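You operate a simulated robot arm through the tools that you are given. There is no shell and no other tool. Be economical: measure what you need, move in short steps, check, and stop when the job is done.

Carry out the task below with a simulated robot arm. There is one attempt and no reset: what you move stays moved.

JOB
Open the baking drawer, put the orange scoop in the inside of the baking drawer and shut the drawer again. Then close the cutlery drawer. Then take the big spoon on the grey worktop and put it away on the island. Keep to this order.

It is judged by the outcome, as a careful person would: the job done as asked, and still so three seconds after it is handed in. It fails if anything else is knocked over, pushed out of place, dropped, spilled or broken.

ROBOT AND FRAMES
A 6-joint arm with a two-finger parallel gripper on a trunk, on a base that drives. Base frame: it is fixed to the floor where the robot stands at the start and does not move with it; the origin is under the middle of the robot, x ahead of it, y to its left, z up. Lengths are in m, angles in degrees, forces in N, time in s.
With the tool pointing down near the work surface it reaches from about 0.46 to 0.86 m from the robot's upright axis, wherever it stands. Its first joint turns from -115.0 to 115.0 degrees. Places, roughly: baking drawer [0.7, 0.2, 0.7]; big spoon [-3.25, -0.25, 1]; cutlery drawer [-2.8, -0.2, 0.8]; inside of the baking drawer [0.7, 0.2, 0.7]; island [-1.1, -0.3, 0.9]. Payload 4.2 kg.
The tool frame sits at the grasp point between the pads (the TCP): z along the fingers, y along the line on which they close. The tips reach 0.023 m beyond it. Largest opening 0.094 m; finger width 0.038, thickness 0.01; the body of the gripper, 0.054 by 0.096 m, starts 0.039 m behind the TCP.
Orientation is told as [roll, pitch, yaw] about the base's x, y, z axes, in that order, counted from this pose: with the fingers straight down and closing along the base's y, the tool's x points along the base's -x, its y along +y and its z along -z.

CONTROLS
- The arm moves only by the tool servo_tool. Its argument "commands" is a list of rows, each an object (a shift or turn left out is 0, a gripper value left out holds the last) with "offset": the shift along the base's x, y, z in cm, a list of three; "turn": the turn, a rotation vector about the base's x, y, z in degrees, a list of three; "gripper": the closure, from 0 (fully open) to 1 (shut). In form: [{"offset": [x, y, z], "turn": [wx, wy, wz], "gripper": gripper}, ...]. A call has 1 to 12 rows; each row shifts and turns the commanded pose from where the row before left it. Each row takes 0.2 s and may step no farther than 0.05 m and 8.6 degrees from the row before; otherwise, or with a gripper value out of range, the whole call is refused. Where a pose cannot be reached the arm comes as near as it can. A force on the tool above 40 N (or 10 N above the force at the start of the call, whichever is more), or a blocked arm, ends the call early, and 0.2 s more pass. The fingers move at their own pace (about 0.108 m/s each) and stop on an object; they squeeze with about 38 N. The grip force told is the motor's: it shows also when the fingers shut on nothing. Time passes only in rows, and 0.2 s behind the last, so rows that do not move let the fingers close. It gives the time, the measured TCP pose, the force on the tool (base axes), the opening and the grip force at its end, in the units of the frame above (readings bear some noise), with the torque about the TCP (base axes, N m) and any sound that the robot's microphone picked up, and new pictures: "views" is both (left out), scene, wrist or none.
- Cameras (640 x 400 px; columns grow to the right, rows downward): "scene" is now at [0.2349, 0.222, 1.2659]; the picture's right is [0.22, -0.97, 0.00], its down [-0.59, -0.14, -0.79] and it looks along [0.77, 0.18, -0.61] (base axes); focal length 214 px, centre (320, 200). "wrist" rides on the gripper at [0.086, 0.016, -0.075] in the tool frame; the picture's right is [-0.18, 0.98, 0.00], its down [-0.58, -0.11, -0.81] and it looks along [-0.79, -0.15, 0.59] (tool axes); focal length 243 px, centre (320, 200). There is no depth. A picture from a camera that has moved, and an enlarged one, comes with that camera's place and axes in the base frame and with its lens. The place of the scene camera against the robot may be out by one fixed shift of up to 0.012 m in any direction.
- raise_lower(by): slides the trunk up (or, below 0, down) by that many m; the arm and the scene camera ride with it, the base frame stays. It gives what a move gives, with no picture.
- drive_base(legs): drives the robot by 1 to 6 legs, each [ahead, turn to the left] in m and degrees, along the robot's own axes; the way and the turn of a leg run together, so that a leg with both is an arc; at most 1.5 m and 180 degrees a leg. The arm and the cameras ride along, it lands a little off, and it stops where it bumps. It gives what a move gives, and a new picture of the scene camera.
- aim_head(pan, tilt): turns the head with the scene camera to pan (to the left, within 80 degrees either way) and tilt (down, from -29 to 69), counted from straight ahead of the robot. It gives what a move gives, and a new picture of the scene camera.
- enlarge(camera, box): a new picture of the part [left, top, right, bottom] of that camera's present view, enlarged. The clock stands still meanwhile.
- hand_in(): hands the job in; it is judged then, once.

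Go step by step. Nothing tells you exact positions but the pictures and the camera data: compare them with the known pose of the tool, close in by small moves and look again before you grip or let go. The budget is 165 turns and 260 pictures, counting those below and the enlarged ones. Unless the task says otherwise, let go and move clear before handing in, and close with one line.

The tools are called after ">>>" by a JSON object that holds its "method" and its "body". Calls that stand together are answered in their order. servo_tool: Moves the arm, as the interface text tells. Its arguments: {"type":"object","properties":{"commands":{"type":"array","items":{"type":"object","properties":{"offset":{"type":"array","items":{"type":"number"}},"turn":{"type":"array","items":{"type":"number"}},"gripper":{"type":"number"}}}},"views":{"type":"string","enum":["both","scene","wrist","none"]}},"required":["commands"]} The other tools are called the same way: raise_lower (by) slides the trunk up or down; drive_base (legs) drives the base; aim_head (pan, tilt) turns the head that bears the scene camera; enlarge (camera, box) takes an enlarged picture of a part of a camera's view; hand_in () hands the job in.

At the start:

```text
clock: 0.0
tcp_pos: [0.4302, 0.2609, 1.2275]
orientation: [0.0, -0.1, -0.1]
ft_force: [-0.4, 0.1, 0.6]
moment: [-0.03, 0.02, -0.02]
grip_width: 0.0941
finger_force: 0.0
trunk travel left (down, up): [-0.625, 0.365]
robot x, y, heading: [0.0022, 0.0027, 0.0]
head pan, tilt: [12.9, 37.5]
```

scene: 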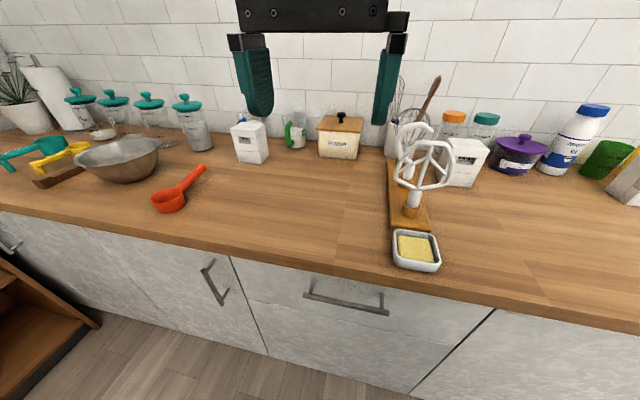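
wrist: 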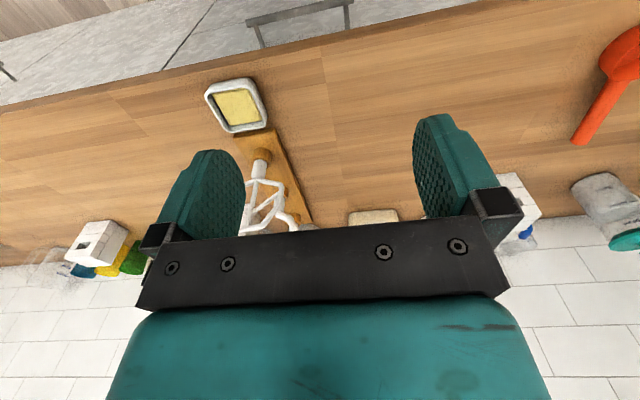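

I see the baking drawer's handle in front of me, with the orange scoop to the left on the counter. First I'll look more closely at both.

>>> {"method": "enlarge", "body": {"camera": "scene", "box": [200, 220, 500, 400]}}

>>> {"method": "enlarge", "body": {"camera": "scene", "box": [0, 80, 240, 230]}}

```text
2.13 times, centred on (350, 310) of scene
camera zoom: at [0.2349, 0.222, 1.2659], right [0.22, -0.97, 0.0], down [-0.59, -0.14, -0.79], along [0.77, 0.18, -0.61], focal length 458 px, centre (256, -35)
```

zoom: 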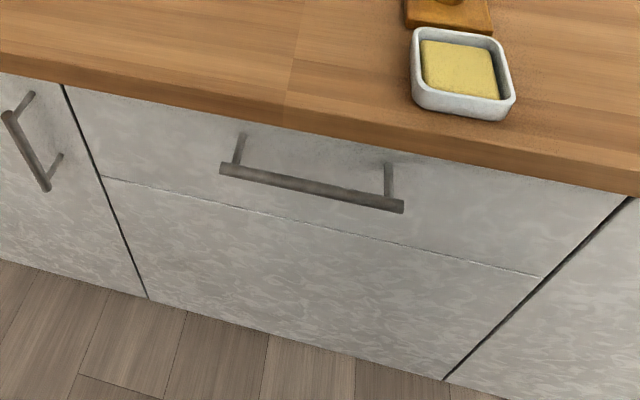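

```text
2.67 times, centred on (120, 155) of scene
camera zoom: at [0.2349, 0.222, 1.2659], right [0.22, -0.97, 0.0], down [-0.59, -0.14, -0.79], along [0.77, 0.18, -0.61], focal length 572 px, centre (853, 320)
```

zoom: 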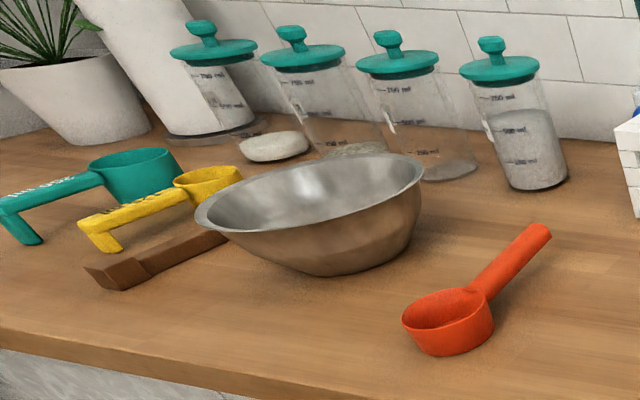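

The handle is a horizontal bar just below the counter edge. I'll back off and turn the tool to point horizontally forward so it can grip the bar from the front.

>>> {"method": "drive_base", "body": {"legs": [[-0.3, 0]]}}

>>> {"method": "servo_tool", "body": {"commands": [{"offset": [2, -0.5, 0], "turn": [0, -8.2, 0]}, {"offset": [2, -0.5, 0], "turn": [0, -8.2, 0]}, {"offset": [2, -0.5, 0], "turn": [0, -8.2, 0]}, {"offset": [2, -0.5, 0], "turn": [0, -8.2, 0]}, {"offset": [2, -0.5, 0], "turn": [0, -8.2, 0]}, {"offset": [2, -0.5, 0], "turn": [0, -8.2, 0]}, {"offset": [2, -0.5, 0], "turn": [0, -8.2, 0]}, {"offset": [2, -0.5, 0], "turn": [0, -8.2, 0]}, {"offset": [2, 0, 0], "turn": [0, -8.2, 0]}, {"offset": [2, 0, 0], "turn": [0, -8.2, 0]}, {"offset": [2, 0, 0], "turn": [0, -8, 0]}], "views": "none"}}

>>> {"method": "servo_tool", "body": {"commands": [{"turn": [8.2, 0, 0]}, {"turn": [8.2, 0, 0]}, {"turn": [8.2, 0, 0]}, {"turn": [8.2, 0, 0]}, {"turn": [8.2, 0, 0]}, {"turn": [8.2, 0, 0]}, {"turn": [8.2, 0, 0]}, {"turn": [8.2, 0, 0]}, {"turn": [8.2, 0, 0]}, {"turn": [8.2, 0, 0]}, {"turn": [8, 0, 0]}], "views": "both"}}

```text
clock: 2.0
tcp_pos: [0.1279, 0.2597, 1.2285]
orientation: [0.1, 0.1, -0.1]
ft_force: [-0.5, 0.6, 0.3]
moment: [0.0, 0.01, -0.02]
grip_width: 0.094
finger_force: 0.1
trunk travel left (down, up): [-0.625, 0.365]
robot x, y, heading: [-0.3017, 0.0017, -0.1]
head pan, tilt: [12.9, 37.5]
camera scene: at [-0.0667, 0.2218, 1.2659], right [0.22, -0.98, 0.0], down [-0.59, -0.14, -0.79], along [0.77, 0.18, -0.61], focal length 214 px, centre (320, 200)
```

scene: 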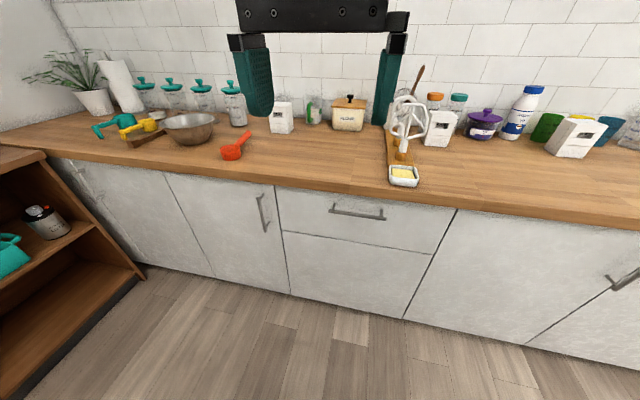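

```text
clock: 4.5
tcp_pos: [0.3288, 0.2463, 1.3176]
orientation: [3.4, -45.7, -0.1]
ft_force: [0.1, 0.3, 0.4]
moment: [-0.02, -0.01, -0.03]
grip_width: 0.0941
finger_force: 0.1
out of reach, approached as far as the arm can: row 1, 2, 3, 4, 5, 6, 7, 8, 9, 10, 11
trunk travel left (down, up): [-0.625, 0.365]
robot x, y, heading: [-0.3022, 0.0051, 0.0]
head pan, tilt: [12.9, 37.5]
```

```text
clock: 6.8
tcp_pos: [0.1918, 0.0371, 1.6235]
orientation: [93.2, 0.2, -45.7]
ft_force: [1.6, -0.6, -0.1]
moment: [0.03, -0.06, 0.12]
grip_width: 0.0941
finger_force: 0.1
out of reach, approached as far as the arm can: row 1, 2, 3, 4, 5, 6, 7, 8, 9, 10, 11
trunk travel left (down, up): [-0.625, 0.365]
robot x, y, heading: [-0.3049, 0.0016, -0.1]
head pan, tilt: [12.9, 37.5]
camera scene: at [-0.0658, 0.2215, 1.2658], right [0.22, -0.97, 0.0], down [-0.59, -0.14, -0.79], along [0.77, 0.18, -0.61], focal length 214 px, centre (320, 200)
camera wrist: at [0.0791, 0.0449, 1.6345], right [0.09, -0.17, 0.98], down [-0.17, -0.97, -0.15], along [0.98, -0.15, -0.12], focal length 243 px, centre (320, 200)
```

scene: 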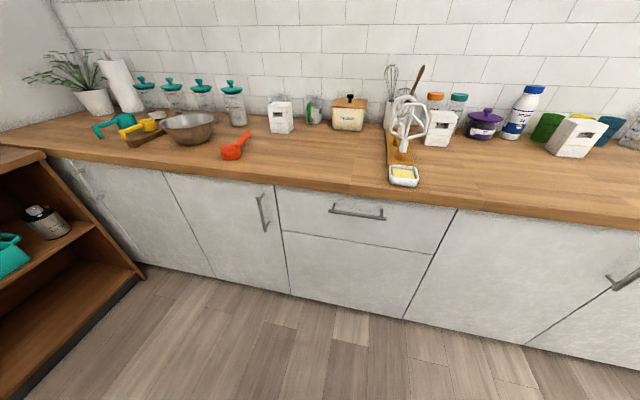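
wrist: 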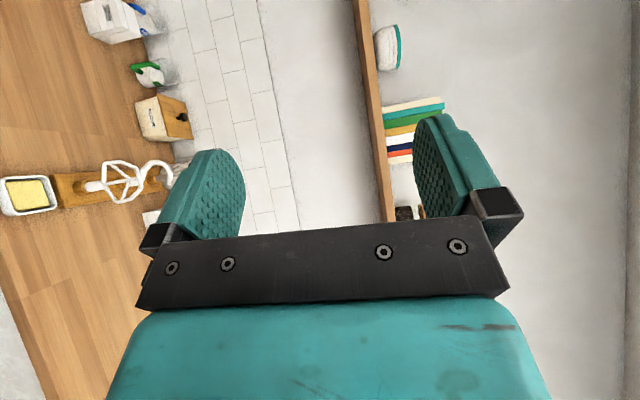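

The arm couldn't reach a level, forward-pointing pose at that height. I'll try lower relative to the shoulder, in the free space before the counter.

>>> {"method": "servo_tool", "body": {"commands": [{"offset": [0, 0, -5]}, {"offset": [0, 0, -5]}, {"offset": [0, 0, -5]}, {"offset": [0, 0, -5]}, {"offset": [0, 0, -5]}, {"offset": [0, 0, -5]}], "views": "none"}}

```text
clock: 8.2
tcp_pos: [0.1842, 0.0391, 1.6237]
orientation: [93.2, 0.1, -45.6]
ft_force: [0.2, -0.1, 0.7]
moment: [0.0, -0.02, 0.0]
grip_width: 0.0941
finger_force: 0.1
out of reach, approached as far as the arm can: row 1, 2, 3, 4, 5, 6
trunk travel left (down, up): [-0.625, 0.365]
robot x, y, heading: [-0.3017, 0.0019, -0.3]
head pan, tilt: [12.9, 37.5]
```

It stayed put, so the joint solution is caught on a limit. I'll undo the roll and see where it goes.

>>> {"method": "servo_tool", "body": {"commands": [{"turn": [-8.2, 0, 0]}, {"turn": [-8.2, 0, 0]}, {"turn": [-8.2, 0, 0]}, {"turn": [-8.2, 0, 0]}, {"turn": [-8.2, 0, 0]}, {"turn": [-8.2, 0, 0]}, {"turn": [-8.2, 0, 0]}, {"turn": [-8.2, 0, 0]}, {"turn": [-8.2, 0, 0]}, {"turn": [-8.2, 0, 0]}, {"turn": [-8, 0, 0]}], "views": "none"}}

```text
clock: 10.7
tcp_pos: [0.1902, 0.071, 1.5498]
orientation: [23.4, -50.8, -12.4]
ft_force: [-2.1, -1.4, 0.2]
moment: [0.02, 0.0, 0.03]
grip_width: 0.0941
finger_force: 0.0
out of reach, approached as far as the arm can: row 1, 2, 3, 4, 5, 6, 7
trunk travel left (down, up): [-0.625, 0.365]
robot x, y, heading: [-0.2986, -0.0016, -0.4]
head pan, tilt: [12.9, 37.5]
```

The command restarts from the measured pose, and this one is reachable. I'll move down and out while levelling the roll and yaw.

>>> {"method": "servo_tool", "body": {"commands": [{"offset": [1, 1, -5], "turn": [-4, 0, 2]}, {"offset": [1, 1, -5], "turn": [-4, 0, 2]}, {"offset": [1, 1, -5], "turn": [-4, 0, 2]}, {"offset": [1, 1, -5], "turn": [-4, 0, 2]}, {"offset": [1, 1, -5], "turn": [0, 0, 2]}, {"offset": [1, 1, -5]}, {"offset": [1, 1, -5]}, {"offset": [1, 1, -5]}], "views": "none"}}

```text
refused: row 1 steps farther than a row can; nothing moved
```

>>> {"method": "servo_tool", "body": {"commands": [{"offset": [1, 1, -4.5], "turn": [-4, 0, 2]}, {"offset": [1, 1, -4.5], "turn": [-4, 0, 2]}, {"offset": [1, 1, -4.5], "turn": [-4, 0, 2]}, {"offset": [1, 1, -4.5], "turn": [-4, 0, 2]}, {"offset": [1, 1, -4.5], "turn": [0, 0, 2]}, {"offset": [1, 1, -4.5]}, {"offset": [1, 1, -4.5]}, {"offset": [1, 1, -4.5]}, {"offset": [1, 1, -4.5]}], "views": "none"}}

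```text
clock: 12.7
tcp_pos: [0.3306, 0.2304, 1.3464]
orientation: [-1.9, -46.5, 17.0]
ft_force: [-0.3, 0.2, 0.2]
moment: [-0.02, 0.02, 0.03]
grip_width: 0.0942
finger_force: 0.0
out of reach, approached as far as the arm can: row 2, 3, 4, 5, 6, 7, 8, 9
trunk travel left (down, up): [-0.625, 0.365]
robot x, y, heading: [-0.298, -0.0004, -0.0]
head pan, tilt: [12.9, 37.5]
```

The wrist can't lie level, but a 45° forward-down tilt works. The bar is at about x 0.474, y 0.219, z 0.80. I'll spin the tool 90° about its own axis so the fingers close across the bar.

>>> {"method": "servo_tool", "body": {"commands": [{"turn": [0, 0, -8.5]}, {"turn": [0, 0, -8.5]}, {"turn": [0, 4, 0]}], "views": "none"}}

>>> {"method": "servo_tool", "body": {"commands": [{"turn": [5.5, 0, -6.1]}, {"turn": [5.5, 0, -6.1]}, {"turn": [5.5, 0, -6.1]}, {"turn": [5.5, 0, -6.1]}, {"turn": [5.5, 0, -6.1]}, {"turn": [5.5, 0, -6.1]}, {"turn": [5.5, 0, -6.1]}, {"turn": [5.5, 0, -6.1]}, {"turn": [5.5, 0, -6.1]}, {"turn": [5.5, 0, -6.1]}, {"turn": [5.5, 0, -6.1]}], "views": "wrist"}}

```text
clock: 13.4
tcp_pos: [0.3561, 0.1987, 1.3345]
orientation: [-1.4, -42.4, 0.0]
ft_force: [-0.3, -0.4, 0.4]
moment: [0.01, 0.02, 0.01]
grip_width: 0.0939
finger_force: 0.0
out of reach, approached as far as the arm can: row 1, 2, 3
trunk travel left (down, up): [-0.625, 0.365]
robot x, y, heading: [-0.3024, -0.0034, -0.2]
head pan, tilt: [12.9, 37.5]
```

```text
clock: 15.8
tcp_pos: [0.3556, 0.2002, 1.3339]
orientation: [39.6, -7.4, -82.5]
ft_force: [0.3, 0.4, 1.3]
moment: [-0.02, 0.0, 0.01]
grip_width: 0.0938
finger_force: 0.1
out of reach, approached as far as the arm can: row 11
trunk travel left (down, up): [-0.625, 0.365]
robot x, y, heading: [-0.3008, -0.0011, -0.3]
head pan, tilt: [12.9, 37.5]
camera wrist: at [0.3099, 0.2876, 1.3892], right [0.76, 0.0, 0.64], down [-0.53, -0.58, 0.62], along [0.37, -0.82, -0.44], focal length 243 px, centre (320, 200)
```

wrist: 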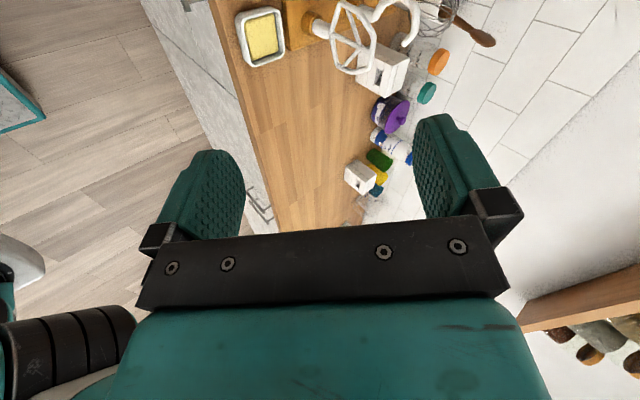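

Nearly aligned; about 8–10° of spin is left. I'll ask for the rest.

>>> {"method": "servo_tool", "body": {"commands": [{"turn": [2.7, 0, -3]}, {"turn": [2.7, 0, -3]}, {"turn": [0, 0, 0]}], "views": "none"}}

```text
clock: 16.6
tcp_pos: [0.3552, 0.2001, 1.3345]
orientation: [39.5, -7.5, -82.4]
ft_force: [0.1, -0.1, 0.8]
moment: [0.06, -0.02, 0.01]
grip_width: 0.0938
finger_force: 0.2
out of reach, approached as far as the arm can: row 1, 2
trunk travel left (down, up): [-0.625, 0.365]
robot x, y, heading: [-0.305, 0.0009, -0.1]
head pan, tilt: [12.9, 37.5]
```

That's a joint limit. Spinning the opposite way (camera on the right) suits this side better, so I'll do that.

>>> {"method": "servo_tool", "body": {"commands": [{"turn": [-5.28, 0, 6.27]}, {"turn": [-5.28, 0, 6.27]}, {"turn": [-5.28, 0, 6.27]}, {"turn": [-5.28, 0, 6.27]}, {"turn": [-5.28, 0, 6.27]}, {"turn": [-5.28, 0, 6.27]}, {"turn": [-5.28, 0, 6.27]}, {"turn": [-5.28, 0, 6.27]}, {"turn": [-5.28, 0, 6.27]}, {"turn": [-5.28, 0, 6.27]}], "views": "none"}}

>>> {"method": "servo_tool", "body": {"commands": [{"turn": [-5.28, 0, 6.27]}, {"turn": [-5.28, 0, 6.27]}, {"turn": [-5.28, 0, 6.27]}, {"turn": [-5.28, 0, 6.27]}, {"turn": [-5.28, 0, 6.27]}, {"turn": [-5.28, 0, 6.27]}, {"turn": [-5.28, 0, 6.27]}, {"turn": [-5.28, 0, 6.27]}, {"turn": [-5.28, 0, 6.27]}, {"turn": [-5.28, 0, 6.27]}, {"turn": [-5.28, 0, 6.27]}], "views": "wrist"}}

```text
clock: 18.9
tcp_pos: [0.3542, 0.1992, 1.3349]
orientation: [-2.4, -41.0, 3.5]
ft_force: [-0.4, 0.5, 0.6]
moment: [-0.01, -0.02, 0.0]
grip_width: 0.094
finger_force: 0.1
trunk travel left (down, up): [-0.625, 0.365]
robot x, y, heading: [-0.2965, -0.0002, -0.2]
head pan, tilt: [12.9, 37.5]
```

```text
clock: 20.4
tcp_pos: [0.3546, 0.1999, 1.3332]
orientation: [-34.5, -22.8, 62.6]
ft_force: [1.4, -0.4, -1.2]
moment: [0.03, -0.08, 0.01]
grip_width: 0.0939
finger_force: 0.0
trunk travel left (down, up): [-0.625, 0.365]
robot x, y, heading: [-0.3048, 0.0015, -0.3]
head pan, tilt: [12.9, 37.5]
stopped in row 7: the force on the tool passed its limit at 72 N (the readings are from after the stop); the commanded pose is now the measured one
camera wrist: at [0.2601, 0.1366, 1.3474], right [-0.54, 0.72, -0.44], down [-0.21, 0.39, 0.89], along [0.81, 0.58, -0.06], focal length 243 px, centre (320, 200)
```

wrist: 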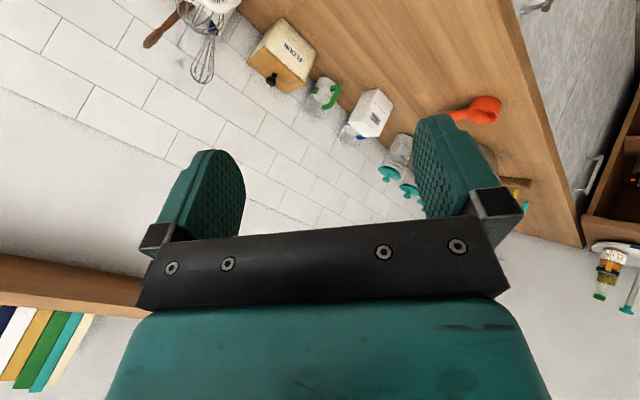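

Something touched during the spin, probably the robot's own body or head. I'll move the tool forward, away from the head, then continue carefully.

>>> {"method": "servo_tool", "body": {"commands": [{"offset": [4, -1, 0]}, {"offset": [4, -1, 0]}, {"offset": [4, -1, 0]}, {"turn": [-5.28, 0, 6.27]}, {"turn": [-5.28, 0, 6.27]}, {"turn": [-5.28, 0, 6.27]}], "views": "scene"}}

```text
clock: 21.8
tcp_pos: [0.4237, 0.1349, 1.3097]
orientation: [-39.4, -7.8, 82.9]
ft_force: [-0.3, 0.1, -0.6]
moment: [0.02, -0.01, -0.02]
grip_width: 0.0941
finger_force: 0.1
out of reach, approached as far as the arm can: row 1, 2, 3
trunk travel left (down, up): [-0.625, 0.365]
robot x, y, heading: [-0.3033, 0.0017, -0.1]
head pan, tilt: [12.9, 37.5]
camera scene: at [-0.0666, 0.2218, 1.2659], right [0.22, -0.98, 0.0], down [-0.59, -0.13, -0.79], along [0.77, 0.18, -0.61], focal length 214 px, centre (320, 200)
```

scene: 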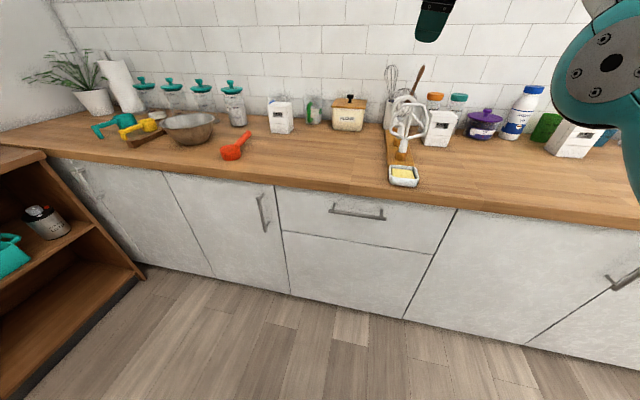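

Now at yaw 83°. I'll finish the spin, back off 10 cm, and lower the trunk to bring the tool to handle height.

>>> {"method": "servo_tool", "body": {"commands": [{"turn": [-2.8, 0, 3.3]}, {"turn": [-2.8, 0, 3.3]}], "views": "none"}}

>>> {"method": "drive_base", "body": {"legs": [[-0.12, 0]]}}

>>> {"method": "raise_lower", "body": {"by": -0.46}}

>>> {"method": "aim_head", "body": {"pan": 0, "tilt": 5}}

>>> {"method": "servo_tool", "body": {"commands": [{"offset": [0, 3, 0]}, {"offset": [0, 3, 0]}, {"offset": [0, 2.5, 0]}], "views": "both"}}

```text
clock: 22.4
tcp_pos: [0.4237, 0.1345, 1.3087]
orientation: [-39.8, -2.1, 89.5]
ft_force: [-0.2, 0.0, -0.6]
moment: [0.04, 0.0, 0.02]
grip_width: 0.0941
finger_force: 0.0
trunk travel left (down, up): [-0.625, 0.365]
robot x, y, heading: [-0.3011, -0.0022, 0.1]
head pan, tilt: [12.9, 37.5]
```

```text
clock: 23.8
tcp_pos: [0.2866, 0.1409, 1.3464]
orientation: [-40.9, -5.3, 85.9]
ft_force: [2.0, -1.0, -1.0]
moment: [0.05, 0.09, 0.04]
grip_width: 0.094
finger_force: 0.2
trunk travel left (down, up): [-0.625, 0.365]
robot x, y, heading: [-0.4033, -0.0014, 0.3]
head pan, tilt: [12.9, 37.5]
stopped in leg 1: the robot was blocked; the commanded pose is now the measured one
camera scene: at [-0.1372, 0.2236, 1.2667], right [0.23, -0.97, -0.01], down [-0.61, -0.14, -0.78], along [0.76, 0.18, -0.63], focal length 214 px, centre (320, 200)
```

scene: 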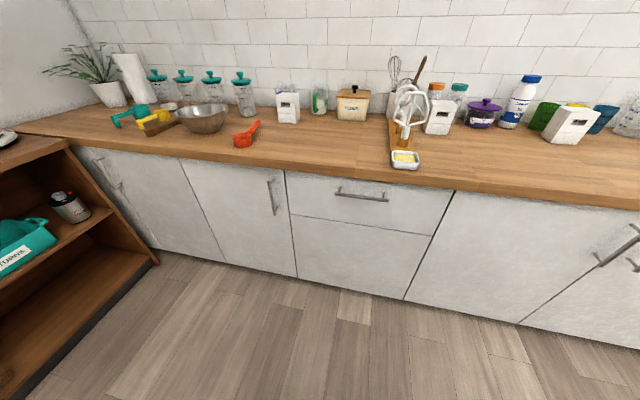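

```text
refused: -0.46 is not a number from -0.4 to 0.4
```

```text
clock: 24.7
tcp_pos: [0.2881, 0.1434, 1.3427]
orientation: [-40.9, -5.2, 85.9]
ft_force: [0.0, -0.6, 1.0]
moment: [0.02, 0.03, 0.03]
grip_width: 0.0942
finger_force: 0.0
trunk travel left (down, up): [-0.625, 0.365]
robot x, y, heading: [-0.4032, 0.0, 0.2]
head pan, tilt: [0.0, 5.0]
camera scene: at [-0.1292, 0.2047, 1.318], right [0.01, -1.0, 0.0], down [-0.11, 0.0, -0.99], along [0.99, 0.01, -0.11], focal length 214 px, centre (320, 200)
```

scene: 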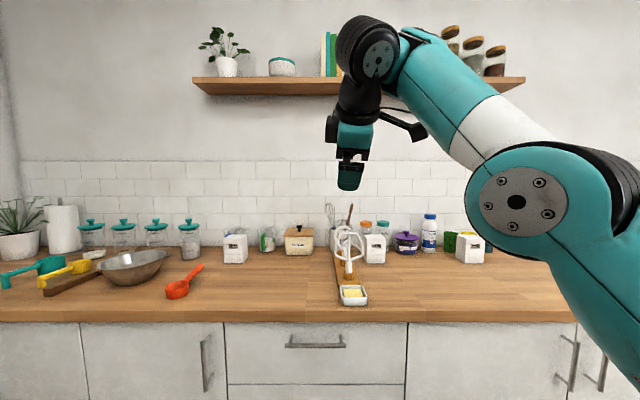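

```text
clock: 25.5
tcp_pos: [0.2468, 0.2084, 1.3508]
orientation: [-44.1, -1.8, 92.2]
ft_force: [172.5, -63.9, -94.7]
moment: [12.89, 0.36, 22.66]
grip_width: 0.0939
finger_force: 0.2
out of reach, approached as far as the arm can: row 2, 3
trunk travel left (down, up): [-0.625, 0.365]
robot x, y, heading: [-0.3999, 0.0016, 0.3]
head pan, tilt: [0.0, 5.0]
stopped in row 3: the force on the tool passed its limit at 67 N (the readings are from after the stop); the commanded pose is now the measured one
camera scene: at [-0.1282, 0.204, 1.3184], right [0.01, -1.0, 0.0], down [-0.11, 0.0, -0.99], along [0.99, 0.01, -0.11], focal length 214 px, centre (320, 200)
camera wrist: at [0.1881, 0.1169, 1.3898], right [-0.71, 0.18, -0.68], down [-0.5, 0.54, 0.67], along [0.49, 0.82, -0.3], focal length 243 px, centre (320, 200)
```

scene: 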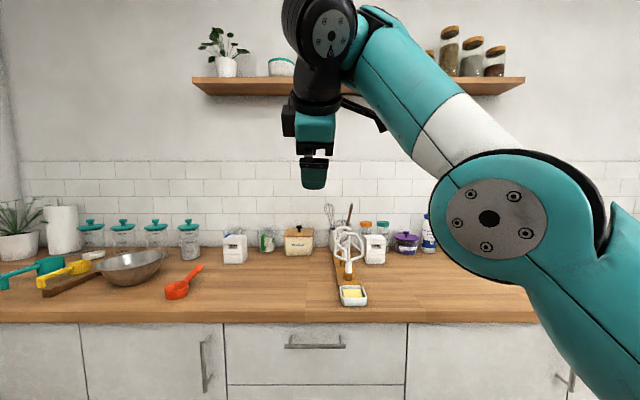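
wrist: 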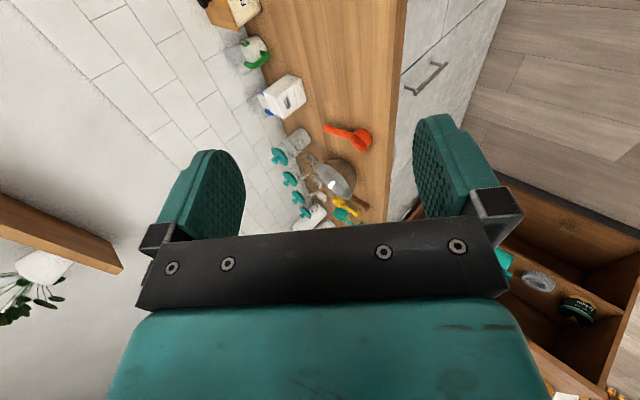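

The force shows that the arm is pressing on the robot's own head or body, and the base bumped the island behind me. I'll relieve it by moving the tool right and forward.

>>> {"method": "servo_tool", "body": {"commands": [{"offset": [3, -3, 0]}, {"offset": [3, -3, 0]}, {"offset": [4, -2, 0]}, {"offset": [4, 0, -1]}], "views": "scene"}}

```text
clock: 26.5
tcp_pos: [0.3388, 0.1017, 1.3322]
orientation: [-43.1, -4.1, 88.9]
ft_force: [-0.5, -0.5, -0.2]
moment: [0.0, 0.0, 0.02]
grip_width: 0.0939
finger_force: 0.1
out of reach, approached as far as the arm can: row 3, 4
trunk travel left (down, up): [-0.625, 0.365]
robot x, y, heading: [-0.4025, -0.001, 0.5]
head pan, tilt: [0.0, 5.0]
camera scene: at [-0.1292, 0.2047, 1.3181], right [0.01, -1.0, 0.0], down [-0.11, 0.0, -0.99], along [0.99, 0.01, -0.11], focal length 214 px, centre (320, 200)
```

scene: 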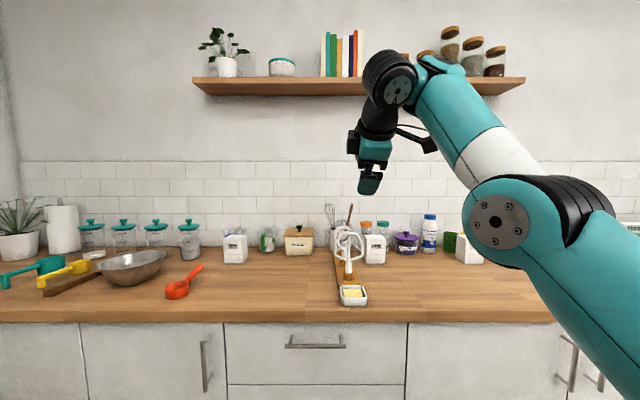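

Relieved. I'll shift the robot about 13 cm left with an S-curve (the arm is high above the counter), so the handle is straight ahead of the arm.

>>> {"method": "drive_base", "body": {"legs": [[0.2, 40], [0.2, -40], [-0.3, 0]]}}

>>> {"method": "servo_tool", "body": {"commands": [{"turn": [2.5, 0, 0]}, {"turn": [0, 3, 1]}], "views": "none"}}

```text
clock: 27.1
tcp_pos: [0.2933, 0.1048, 1.3704]
orientation: [-42.9, -11.4, 80.8]
ft_force: [2.0, -0.3, -0.9]
moment: [0.03, 0.06, 0.01]
grip_width: 0.0941
finger_force: 0.1
trunk travel left (down, up): [-0.625, 0.365]
robot x, y, heading: [-0.4027, -0.0031, 0.3]
head pan, tilt: [0.0, 5.0]
stopped in leg 1: the robot was blocked; the commanded pose is now the measured one
camera scene: at [-0.1297, 0.2042, 1.3185], right [0.01, -1.0, 0.0], down [-0.11, 0.0, -0.99], along [0.99, 0.01, -0.11], focal length 214 px, centre (320, 200)
```

scene: 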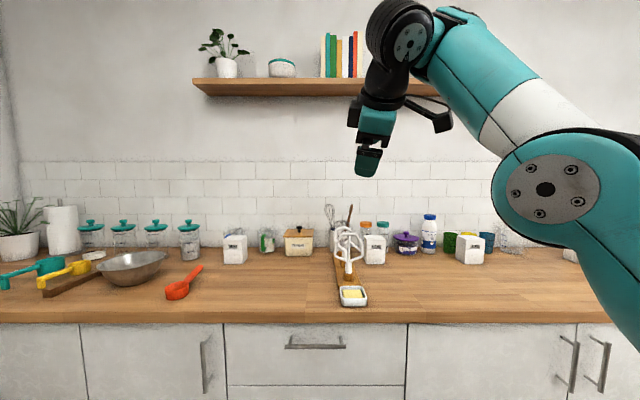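

```text
clock: 27.7
tcp_pos: [0.296, 0.1055, 1.3695]
orientation: [-41.1, -10.1, 85.4]
ft_force: [0.3, 0.4, -0.4]
moment: [0.0, 0.01, 0.03]
grip_width: 0.094
finger_force: 0.0
out of reach, approached as far as the arm can: row 1
trunk travel left (down, up): [-0.625, 0.365]
robot x, y, heading: [-0.3988, -0.0022, 0.3]
head pan, tilt: [0.0, 5.0]
```

Blocked again, so I'll look to both sides to see the surroundings.

>>> {"method": "aim_head", "body": {"pan": -80, "tilt": 35}}

>>> {"method": "aim_head", "body": {"pan": 80, "tilt": 35}}

```text
clock: 29.3
tcp_pos: [0.2953, 0.105, 1.3706]
orientation: [-41.1, -10.3, 85.3]
ft_force: [0.5, 0.0, 1.1]
moment: [-0.01, -0.03, 0.01]
grip_width: 0.0943
finger_force: 0.1
trunk travel left (down, up): [-0.625, 0.365]
robot x, y, heading: [-0.3967, 0.0016, 0.4]
head pan, tilt: [-80.0, 35.0]
camera scene: at [-0.2069, 0.1174, 1.2716], right [-0.98, -0.18, 0.02], down [-0.12, 0.56, -0.82], along [0.13, -0.81, -0.58], focal length 214 px, centre (320, 200)
```

scene: 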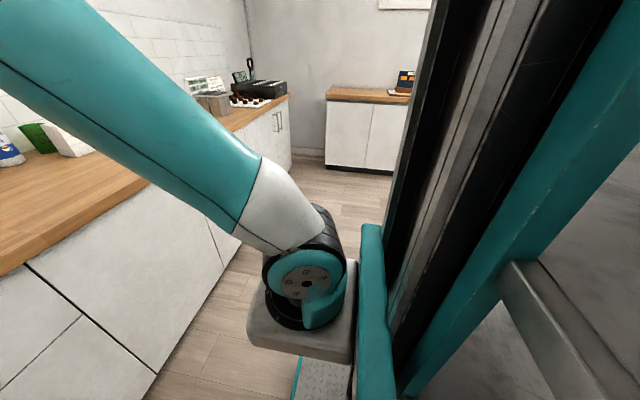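

```text
clock: 31.7
tcp_pos: [0.2956, 0.1048, 1.3707]
orientation: [-40.9, -10.3, 85.2]
ft_force: [0.0, -0.2, -0.5]
moment: [0.02, 0.03, 0.0]
grip_width: 0.0938
finger_force: 0.0
trunk travel left (down, up): [-0.625, 0.365]
robot x, y, heading: [-0.3971, 0.0027, 0.2]
head pan, tilt: [80.0, 35.0]
camera scene: at [-0.2079, 0.2909, 1.2716], right [0.99, -0.17, -0.02], down [-0.11, -0.57, -0.82], along [0.13, 0.81, -0.58], focal length 214 px, centre (320, 200)
```

scene: 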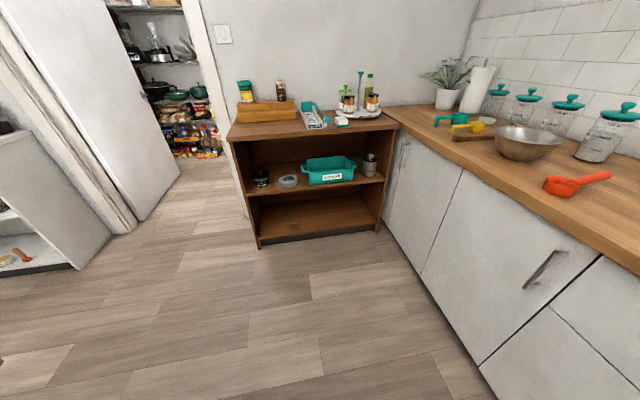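

The base is touching the island behind it, so I'll roll forward first and then do the S-curve.

>>> {"method": "drive_base", "body": {"legs": [[0.08, 0], [0.15, 45], [0.15, -45], [-0.1, 0]]}}

>>> {"method": "aim_head", "body": {"pan": 0, "tilt": 30}}

```text
clock: 37.6
tcp_pos: [0.5388, 0.2224, 1.3671]
orientation: [-41.0, -10.3, 85.4]
ft_force: [0.4, -0.7, 0.0]
moment: [-0.03, 0.01, 0.02]
grip_width: 0.0941
finger_force: 0.0
trunk travel left (down, up): [-0.625, 0.365]
robot x, y, heading: [-0.1518, 0.113, 0.7]
head pan, tilt: [80.0, 35.0]
camera scene: at [0.0116, 0.4058, 1.2697], right [0.99, -0.16, 0.0], down [-0.09, -0.57, -0.82], along [0.13, 0.81, -0.57], focal length 214 px, centre (320, 200)
```

scene: 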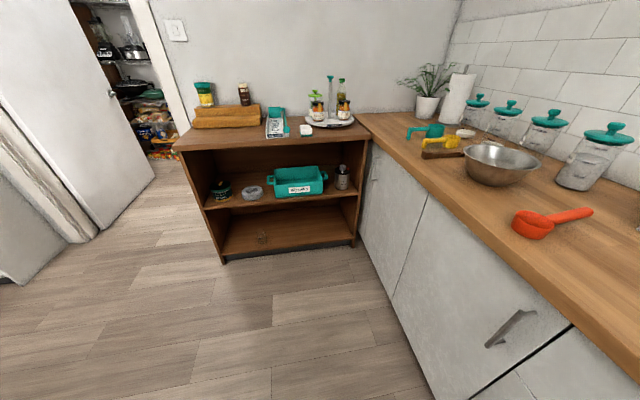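

```text
clock: 39.2
tcp_pos: [0.5381, 0.2224, 1.3651]
orientation: [-40.9, -10.4, 85.5]
ft_force: [-0.3, 0.3, -0.5]
moment: [0.0, 0.0, -0.01]
grip_width: 0.094
finger_force: 0.0
trunk travel left (down, up): [-0.625, 0.365]
robot x, y, heading: [-0.1515, 0.1184, 0.6]
head pan, tilt: [0.0, 30.0]
camera scene: at [0.0876, 0.3199, 1.2775], right [0.01, -1.0, 0.0], down [-0.5, -0.01, -0.87], along [0.87, 0.01, -0.5], focal length 214 px, centre (320, 200)
```

scene: 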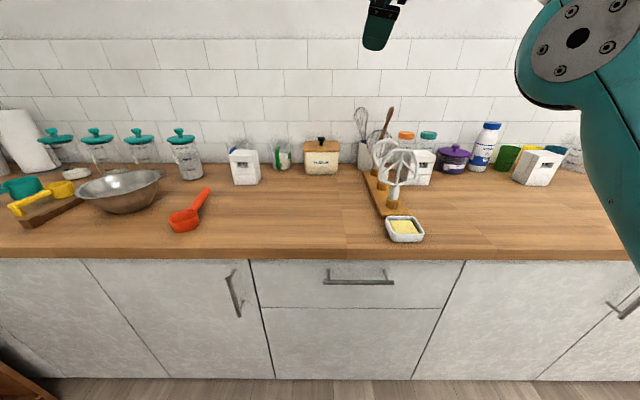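

The handle is confirmed at about (0.478, 0.219, 0.80), in line with the tool. I'll back off and lower the trunk.

>>> {"method": "drive_base", "body": {"legs": [[-0.17, -0.6]]}}

>>> {"method": "raise_lower", "body": {"by": -0.4}}

>>> {"method": "servo_tool", "body": {"commands": [{"turn": [-4, 0, 4]}, {"turn": [-4, 0, 4]}, {"turn": [-1, 1, 1]}], "views": "both"}}

```text
clock: 40.6
tcp_pos: [0.3667, 0.2135, 1.3656]
orientation: [-41.0, -10.4, 84.9]
ft_force: [-0.8, -0.1, -0.5]
moment: [0.02, -0.02, -0.03]
grip_width: 0.0939
finger_force: 0.0
trunk travel left (down, up): [-0.625, 0.365]
robot x, y, heading: [-0.3219, 0.114, -0.2]
head pan, tilt: [0.0, 30.0]
camera scene: at [-0.0827, 0.3163, 1.2775], right [0.0, -1.0, 0.0], down [-0.5, 0.0, -0.87], along [0.87, 0.0, -0.5], focal length 214 px, centre (320, 200)
```

scene: 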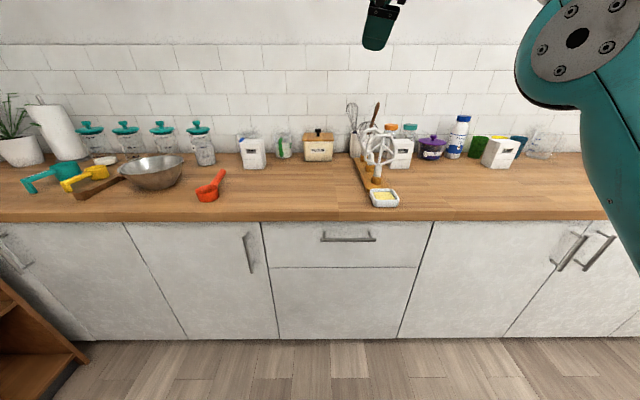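

```text
clock: 44.5
tcp_pos: [0.3666, 0.213, 0.9652]
orientation: [-41.0, -10.4, 84.8]
ft_force: [-0.6, -0.5, -0.2]
moment: [-0.01, 0.04, 0.01]
grip_width: 0.094
finger_force: 0.1
trunk travel left (down, up): [-0.225, 0.765]
robot x, y, heading: [-0.3182, 0.1155, -0.0]
head pan, tilt: [0.0, 30.0]
```

```text
clock: 45.3
tcp_pos: [0.3666, 0.2147, 0.9651]
orientation: [-40.2, -1.4, 93.9]
ft_force: [-0.1, -0.5, 0.1]
moment: [-0.03, 0.01, 0.02]
grip_width: 0.094
finger_force: 0.0
trunk travel left (down, up): [-0.225, 0.765]
robot x, y, heading: [-0.3187, 0.1161, 0.0]
head pan, tilt: [0.0, 30.0]
camera scene: at [-0.0827, 0.3163, 0.8775], right [0.0, -1.0, 0.0], down [-0.5, 0.0, -0.87], along [0.87, 0.0, -0.5], focal length 214 px, centre (320, 200)
camera wrist: at [0.3136, 0.1211, 1.0096], right [-0.76, 0.15, -0.63], down [-0.47, 0.53, 0.7], along [0.44, 0.83, -0.34], focal length 243 px, centre (320, 200)
```

scene: 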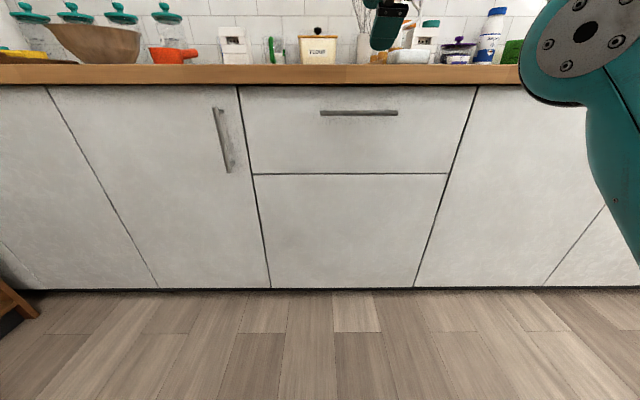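
wrist: 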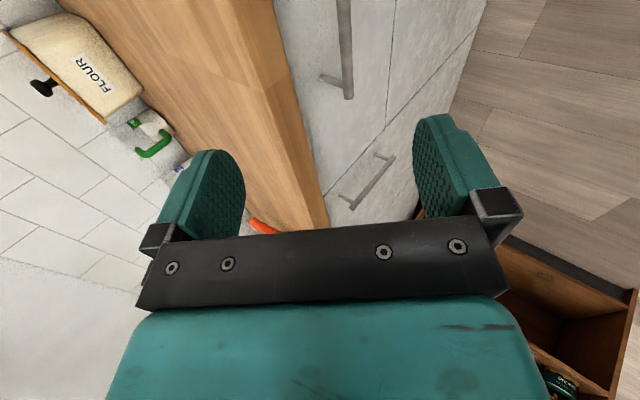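

The bar is at about z 0.803 and the counter spans 0.863–0.90. I'll part-close the fingers, straighten the yaw, lower to about z 0.88 and come forward over the bar.

>>> {"method": "servo_tool", "body": {"commands": [{"turn": [0, 0, -3.9], "gripper": 0.45}, {"turn": [0, -1, 0]}], "views": "none"}}

>>> {"method": "raise_lower", "body": {"by": -0.085}}

>>> {"method": "servo_tool", "body": {"commands": [{"offset": [2, 0, 0]}, {"offset": [2, 0, 0]}, {"offset": [2, 0.2, 0]}], "views": "both"}}

```text
clock: 45.9
tcp_pos: [0.3672, 0.2133, 0.9651]
orientation: [-41.1, -1.3, 90.0]
ft_force: [0.8, -0.1, -0.6]
moment: [0.0, -0.02, 0.02]
grip_width: 0.0516
finger_force: 0.0
trunk travel left (down, up): [-0.225, 0.765]
robot x, y, heading: [-0.3206, 0.1145, 0.2]
head pan, tilt: [0.0, 30.0]
```

```text
clock: 47.1
tcp_pos: [0.3672, 0.2129, 0.8795]
orientation: [-41.1, -1.3, 89.9]
ft_force: [-0.7, 0.0, -1.4]
moment: [0.0, 0.0, 0.0]
grip_width: 0.0515
finger_force: 0.0
trunk travel left (down, up): [-0.14, 0.85]
robot x, y, heading: [-0.3211, 0.1139, 0.1]
head pan, tilt: [0.0, 30.0]
```

```text
clock: 47.9
tcp_pos: [0.4094, 0.2027, 0.8687]
orientation: [-41.1, -1.4, 90.0]
ft_force: [-0.2, 0.6, 0.1]
moment: [0.01, -0.03, 0.02]
grip_width: 0.0515
finger_force: 0.0
out of reach, approached as far as the arm can: row 2, 3
trunk travel left (down, up): [-0.14, 0.85]
robot x, y, heading: [-0.3254, 0.1148, -0.1]
head pan, tilt: [0.0, 30.0]
camera scene: at [-0.0827, 0.3163, 0.7925], right [0.0, -1.0, 0.0], down [-0.5, 0.0, -0.87], along [0.87, 0.0, -0.5], focal length 214 px, centre (320, 200)
camera wrist: at [0.3497, 0.1127, 0.9117], right [-0.74, 0.2, -0.64], down [-0.45, 0.56, 0.69], along [0.5, 0.8, -0.33], focal length 243 px, centre (320, 200)
```

scene: 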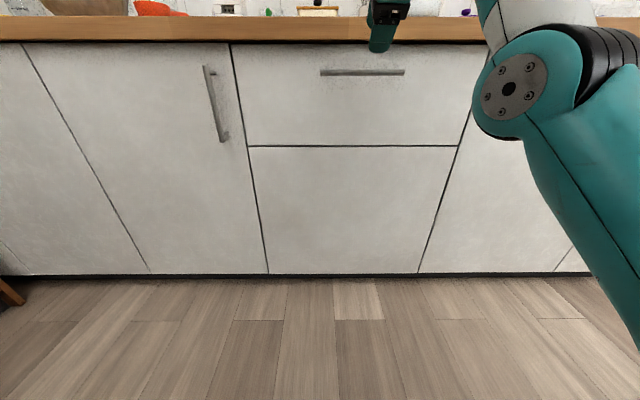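
wrist: 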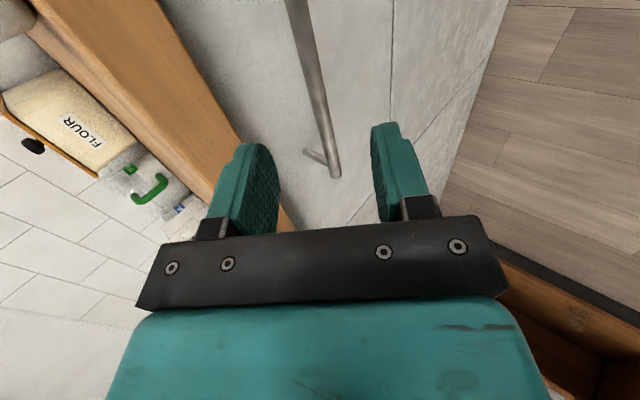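

Now I'll drive forward 5.5 cm so the fingers straddle the bar from above.

>>> {"method": "drive_base", "body": {"legs": [[0.055, 0]]}}

>>> {"method": "servo_tool", "body": {"commands": [{"offset": [0, 0, 0]}], "views": "wrist"}}

```text
clock: 49.0
tcp_pos: [0.4602, 0.2016, 0.8726]
orientation: [-41.5, -1.1, 90.0]
ft_force: [-26.7, -4.0, -11.7]
moment: [-0.11, 0.38, 0.02]
grip_width: 0.0392
finger_force: 0.1
trunk travel left (down, up): [-0.14, 0.85]
robot x, y, heading: [-0.2675, 0.1168, -0.2]
head pan, tilt: [0.0, 30.0]
stopped in leg 1: the force on the tool passed its limit at 46 N (the readings are from after the stop); the commanded pose is now the measured one
camera scene: at [-0.0291, 0.3159, 0.7925], right [0.0, -1.0, 0.0], down [-0.5, 0.0, -0.87], along [0.87, 0.0, -0.5], focal length 214 px, centre (320, 200)
```

scene: 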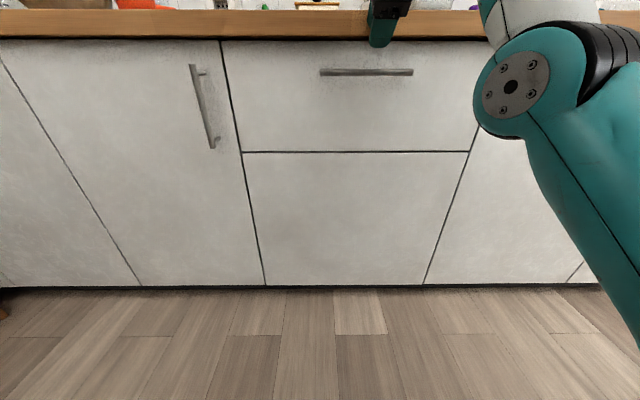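

```text
clock: 49.4
tcp_pos: [0.4601, 0.2019, 0.8729]
orientation: [-41.5, -1.3, 90.0]
ft_force: [-27.2, -4.0, -12.0]
moment: [-0.03, 0.38, 0.07]
grip_width: 0.0391
finger_force: 0.1
trunk travel left (down, up): [-0.14, 0.85]
robot x, y, heading: [-0.2703, 0.1154, 0.2]
head pan, tilt: [0.0, 30.0]
camera wrist: at [0.3999, 0.1121, 0.9154], right [-0.74, 0.2, -0.65], down [-0.45, 0.57, 0.69], along [0.5, 0.8, -0.33], focal length 243 px, centre (320, 200)
```

wrist: 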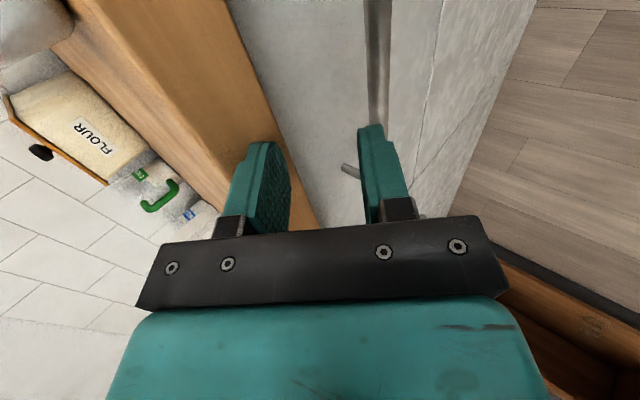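

The upper finger touched the counter's front edge at about x 0.503. I'll back off, go 2.5 cm lower so it passes beneath the counter lip, and come forward again.

>>> {"method": "drive_base", "body": {"legs": [[-0.03, 0]]}}

>>> {"method": "raise_lower", "body": {"by": -0.026}}

>>> {"method": "servo_tool", "body": {"commands": [{"gripper": 0.5}], "views": "none"}}

>>> {"method": "drive_base", "body": {"legs": [[0.034, 0]]}}

>>> {"method": "servo_tool", "body": {"commands": [{"offset": [0, 0, 0]}], "views": "wrist"}}

```text
clock: 50.2
tcp_pos: [0.4303, 0.2008, 0.8736]
orientation: [-41.5, -1.1, 90.1]
ft_force: [-0.2, 0.3, 0.2]
moment: [0.01, 0.02, 0.0]
grip_width: 0.0518
finger_force: 0.0
trunk travel left (down, up): [-0.14, 0.85]
robot x, y, heading: [-0.3039, 0.1167, -0.1]
head pan, tilt: [0.0, 30.0]
camera scene: at [-0.0593, 0.3161, 0.7925], right [0.0, -1.0, 0.0], down [-0.5, 0.0, -0.87], along [0.87, 0.0, -0.5], focal length 214 px, centre (320, 200)
```

scene: 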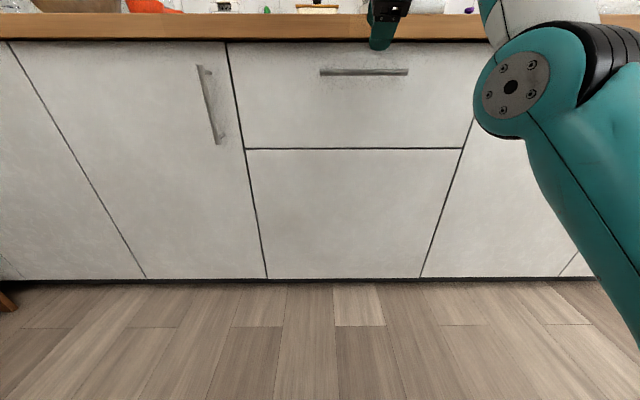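

```text
clock: 50.9
tcp_pos: [0.4296, 0.201, 0.8454]
orientation: [-41.5, -1.2, 90.1]
ft_force: [0.6, 0.5, 1.0]
moment: [-0.01, 0.0, -0.02]
grip_width: 0.0518
finger_force: 0.0
trunk travel left (down, up): [-0.114, 0.876]
robot x, y, heading: [-0.3, 0.1136, -0.1]
head pan, tilt: [0.0, 30.0]
```

```text
clock: 51.3
tcp_pos: [0.4302, 0.2011, 0.8459]
orientation: [-41.5, -1.2, 90.0]
ft_force: [-0.1, 0.3, -0.1]
moment: [0.05, 0.02, 0.0]
grip_width: 0.0469
finger_force: 0.1
trunk travel left (down, up): [-0.114, 0.876]
robot x, y, heading: [-0.2998, 0.1135, -0.1]
head pan, tilt: [0.0, 30.0]
```

```text
clock: 52.2
tcp_pos: [0.4638, 0.2014, 0.8463]
orientation: [-41.5, -1.2, 90.0]
ft_force: [-3.0, -0.2, -0.2]
moment: [0.0, -0.05, 0.04]
grip_width: 0.0462
finger_force: 0.1
trunk travel left (down, up): [-0.114, 0.876]
robot x, y, heading: [-0.2599, 0.1115, 0.0]
head pan, tilt: [0.0, 30.0]
camera scene: at [-0.0252, 0.3159, 0.7665], right [0.0, -1.0, 0.0], down [-0.5, 0.0, -0.87], along [0.87, 0.0, -0.5], focal length 214 px, centre (320, 200)
```

scene: 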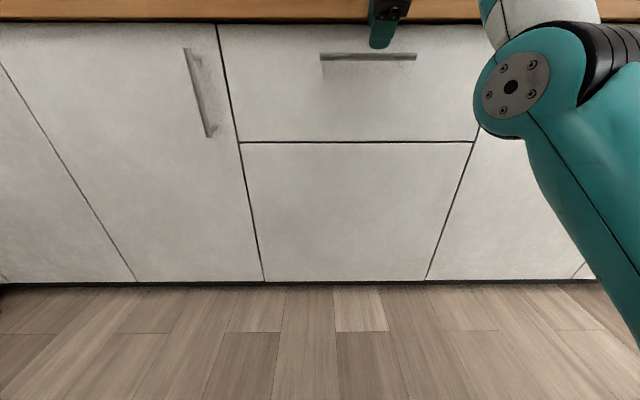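

```text
clock: 52.6
tcp_pos: [0.4633, 0.2011, 0.8464]
orientation: [-41.5, -1.2, 90.2]
ft_force: [-2.2, -0.6, -1.1]
moment: [0.02, -0.01, -0.03]
grip_width: 0.0466
finger_force: 0.2
trunk travel left (down, up): [-0.114, 0.876]
robot x, y, heading: [-0.2665, 0.1173, -0.2]
head pan, tilt: [0.0, 30.0]
camera wrist: at [0.4038, 0.1118, 0.8891], right [-0.74, 0.2, -0.65], down [-0.45, 0.57, 0.69], along [0.5, 0.8, -0.33], focal length 243 px, centre (320, 200)
```

wrist: 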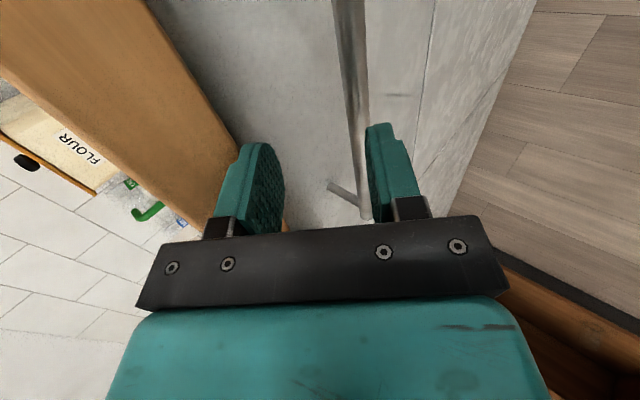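

The bar now shows between the fingers. I'll lower 3 cm to straddle it.

>>> {"method": "raise_lower", "body": {"by": -0.03}}

>>> {"method": "servo_tool", "body": {"commands": [{"offset": [0, 0, 0]}], "views": "wrist"}}

```text
clock: 53.3
tcp_pos: [0.4634, 0.2011, 0.8162]
orientation: [-41.6, -1.2, 90.1]
ft_force: [-0.2, 0.2, 0.6]
moment: [0.0, -0.02, -0.01]
grip_width: 0.047
finger_force: 0.0
trunk travel left (down, up): [-0.084, 0.906]
robot x, y, heading: [-0.2663, 0.1117, -0.2]
head pan, tilt: [0.0, 30.0]
```

```text
clock: 53.7
tcp_pos: [0.4639, 0.1997, 0.817]
orientation: [-41.4, -1.3, 90.1]
ft_force: [0.1, 0.3, -0.3]
moment: [0.03, 0.02, -0.01]
grip_width: 0.047
finger_force: 0.0
trunk travel left (down, up): [-0.084, 0.906]
robot x, y, heading: [-0.2681, 0.1146, -0.0]
head pan, tilt: [0.0, 30.0]
camera wrist: at [0.4039, 0.1118, 0.8591], right [-0.74, 0.2, -0.65], down [-0.45, 0.57, 0.69], along [0.5, 0.8, -0.33], focal length 243 px, centre (320, 200)
```

wrist: 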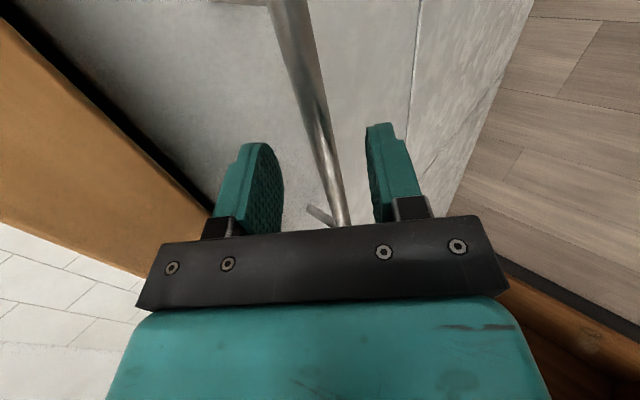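

The bar is centred between the pads, so I'll close.

>>> {"method": "servo_tool", "body": {"commands": [{"gripper": 1.0}, {}, {}, {}], "views": "wrist"}}

```text
clock: 54.2
tcp_pos: [0.4619, 0.202, 0.8152]
orientation: [-41.2, -0.4, 90.3]
ft_force: [-30.6, -4.8, -16.5]
moment: [-1.4, 0.71, 0.24]
grip_width: 0.0127
finger_force: 38.5
trunk travel left (down, up): [-0.084, 0.906]
robot x, y, heading: [-0.2672, 0.1145, -0.0]
head pan, tilt: [0.0, 30.0]
stopped in row 2: the force on the tool passed its limit at 54 N (the readings are from after the stop); the commanded pose is now the measured one
camera wrist: at [0.4029, 0.1125, 0.8591], right [-0.74, 0.18, -0.65], down [-0.45, 0.57, 0.68], along [0.5, 0.8, -0.34], focal length 243 px, centre (320, 200)
```

wrist: 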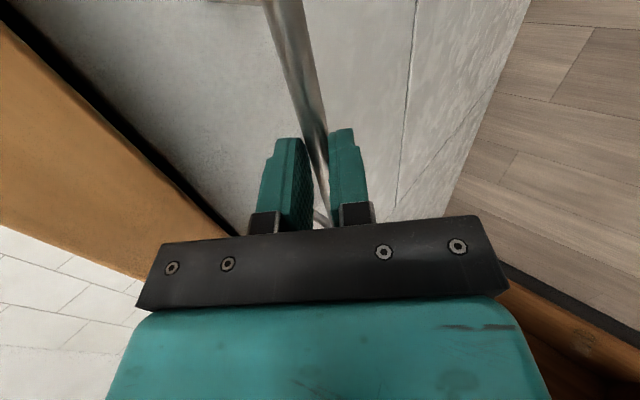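

The bar is gripped (12.7 mm). I'll pull the drawer by driving straight back.

>>> {"method": "drive_base", "body": {"legs": [[-0.06, 0]]}}

```text
clock: 55.2
tcp_pos: [0.4042, 0.1999, 0.8155]
orientation: [-41.3, -0.6, 90.3]
ft_force: [2.7, -3.4, -6.5]
moment: [-1.14, 0.06, 1.3]
grip_width: 0.0125
finger_force: 45.1
trunk travel left (down, up): [-0.084, 0.906]
robot x, y, heading: [-0.3238, 0.1098, -0.2]
head pan, tilt: [0.0, 30.0]
camera scene: at [-0.0847, 0.3159, 0.7364], right [0.0, -1.0, 0.0], down [-0.5, 0.0, -0.87], along [0.87, 0.0, -0.5], focal length 214 px, centre (320, 200)
```

scene: 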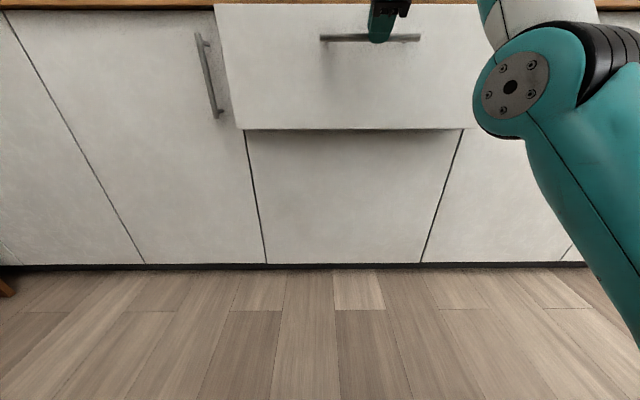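

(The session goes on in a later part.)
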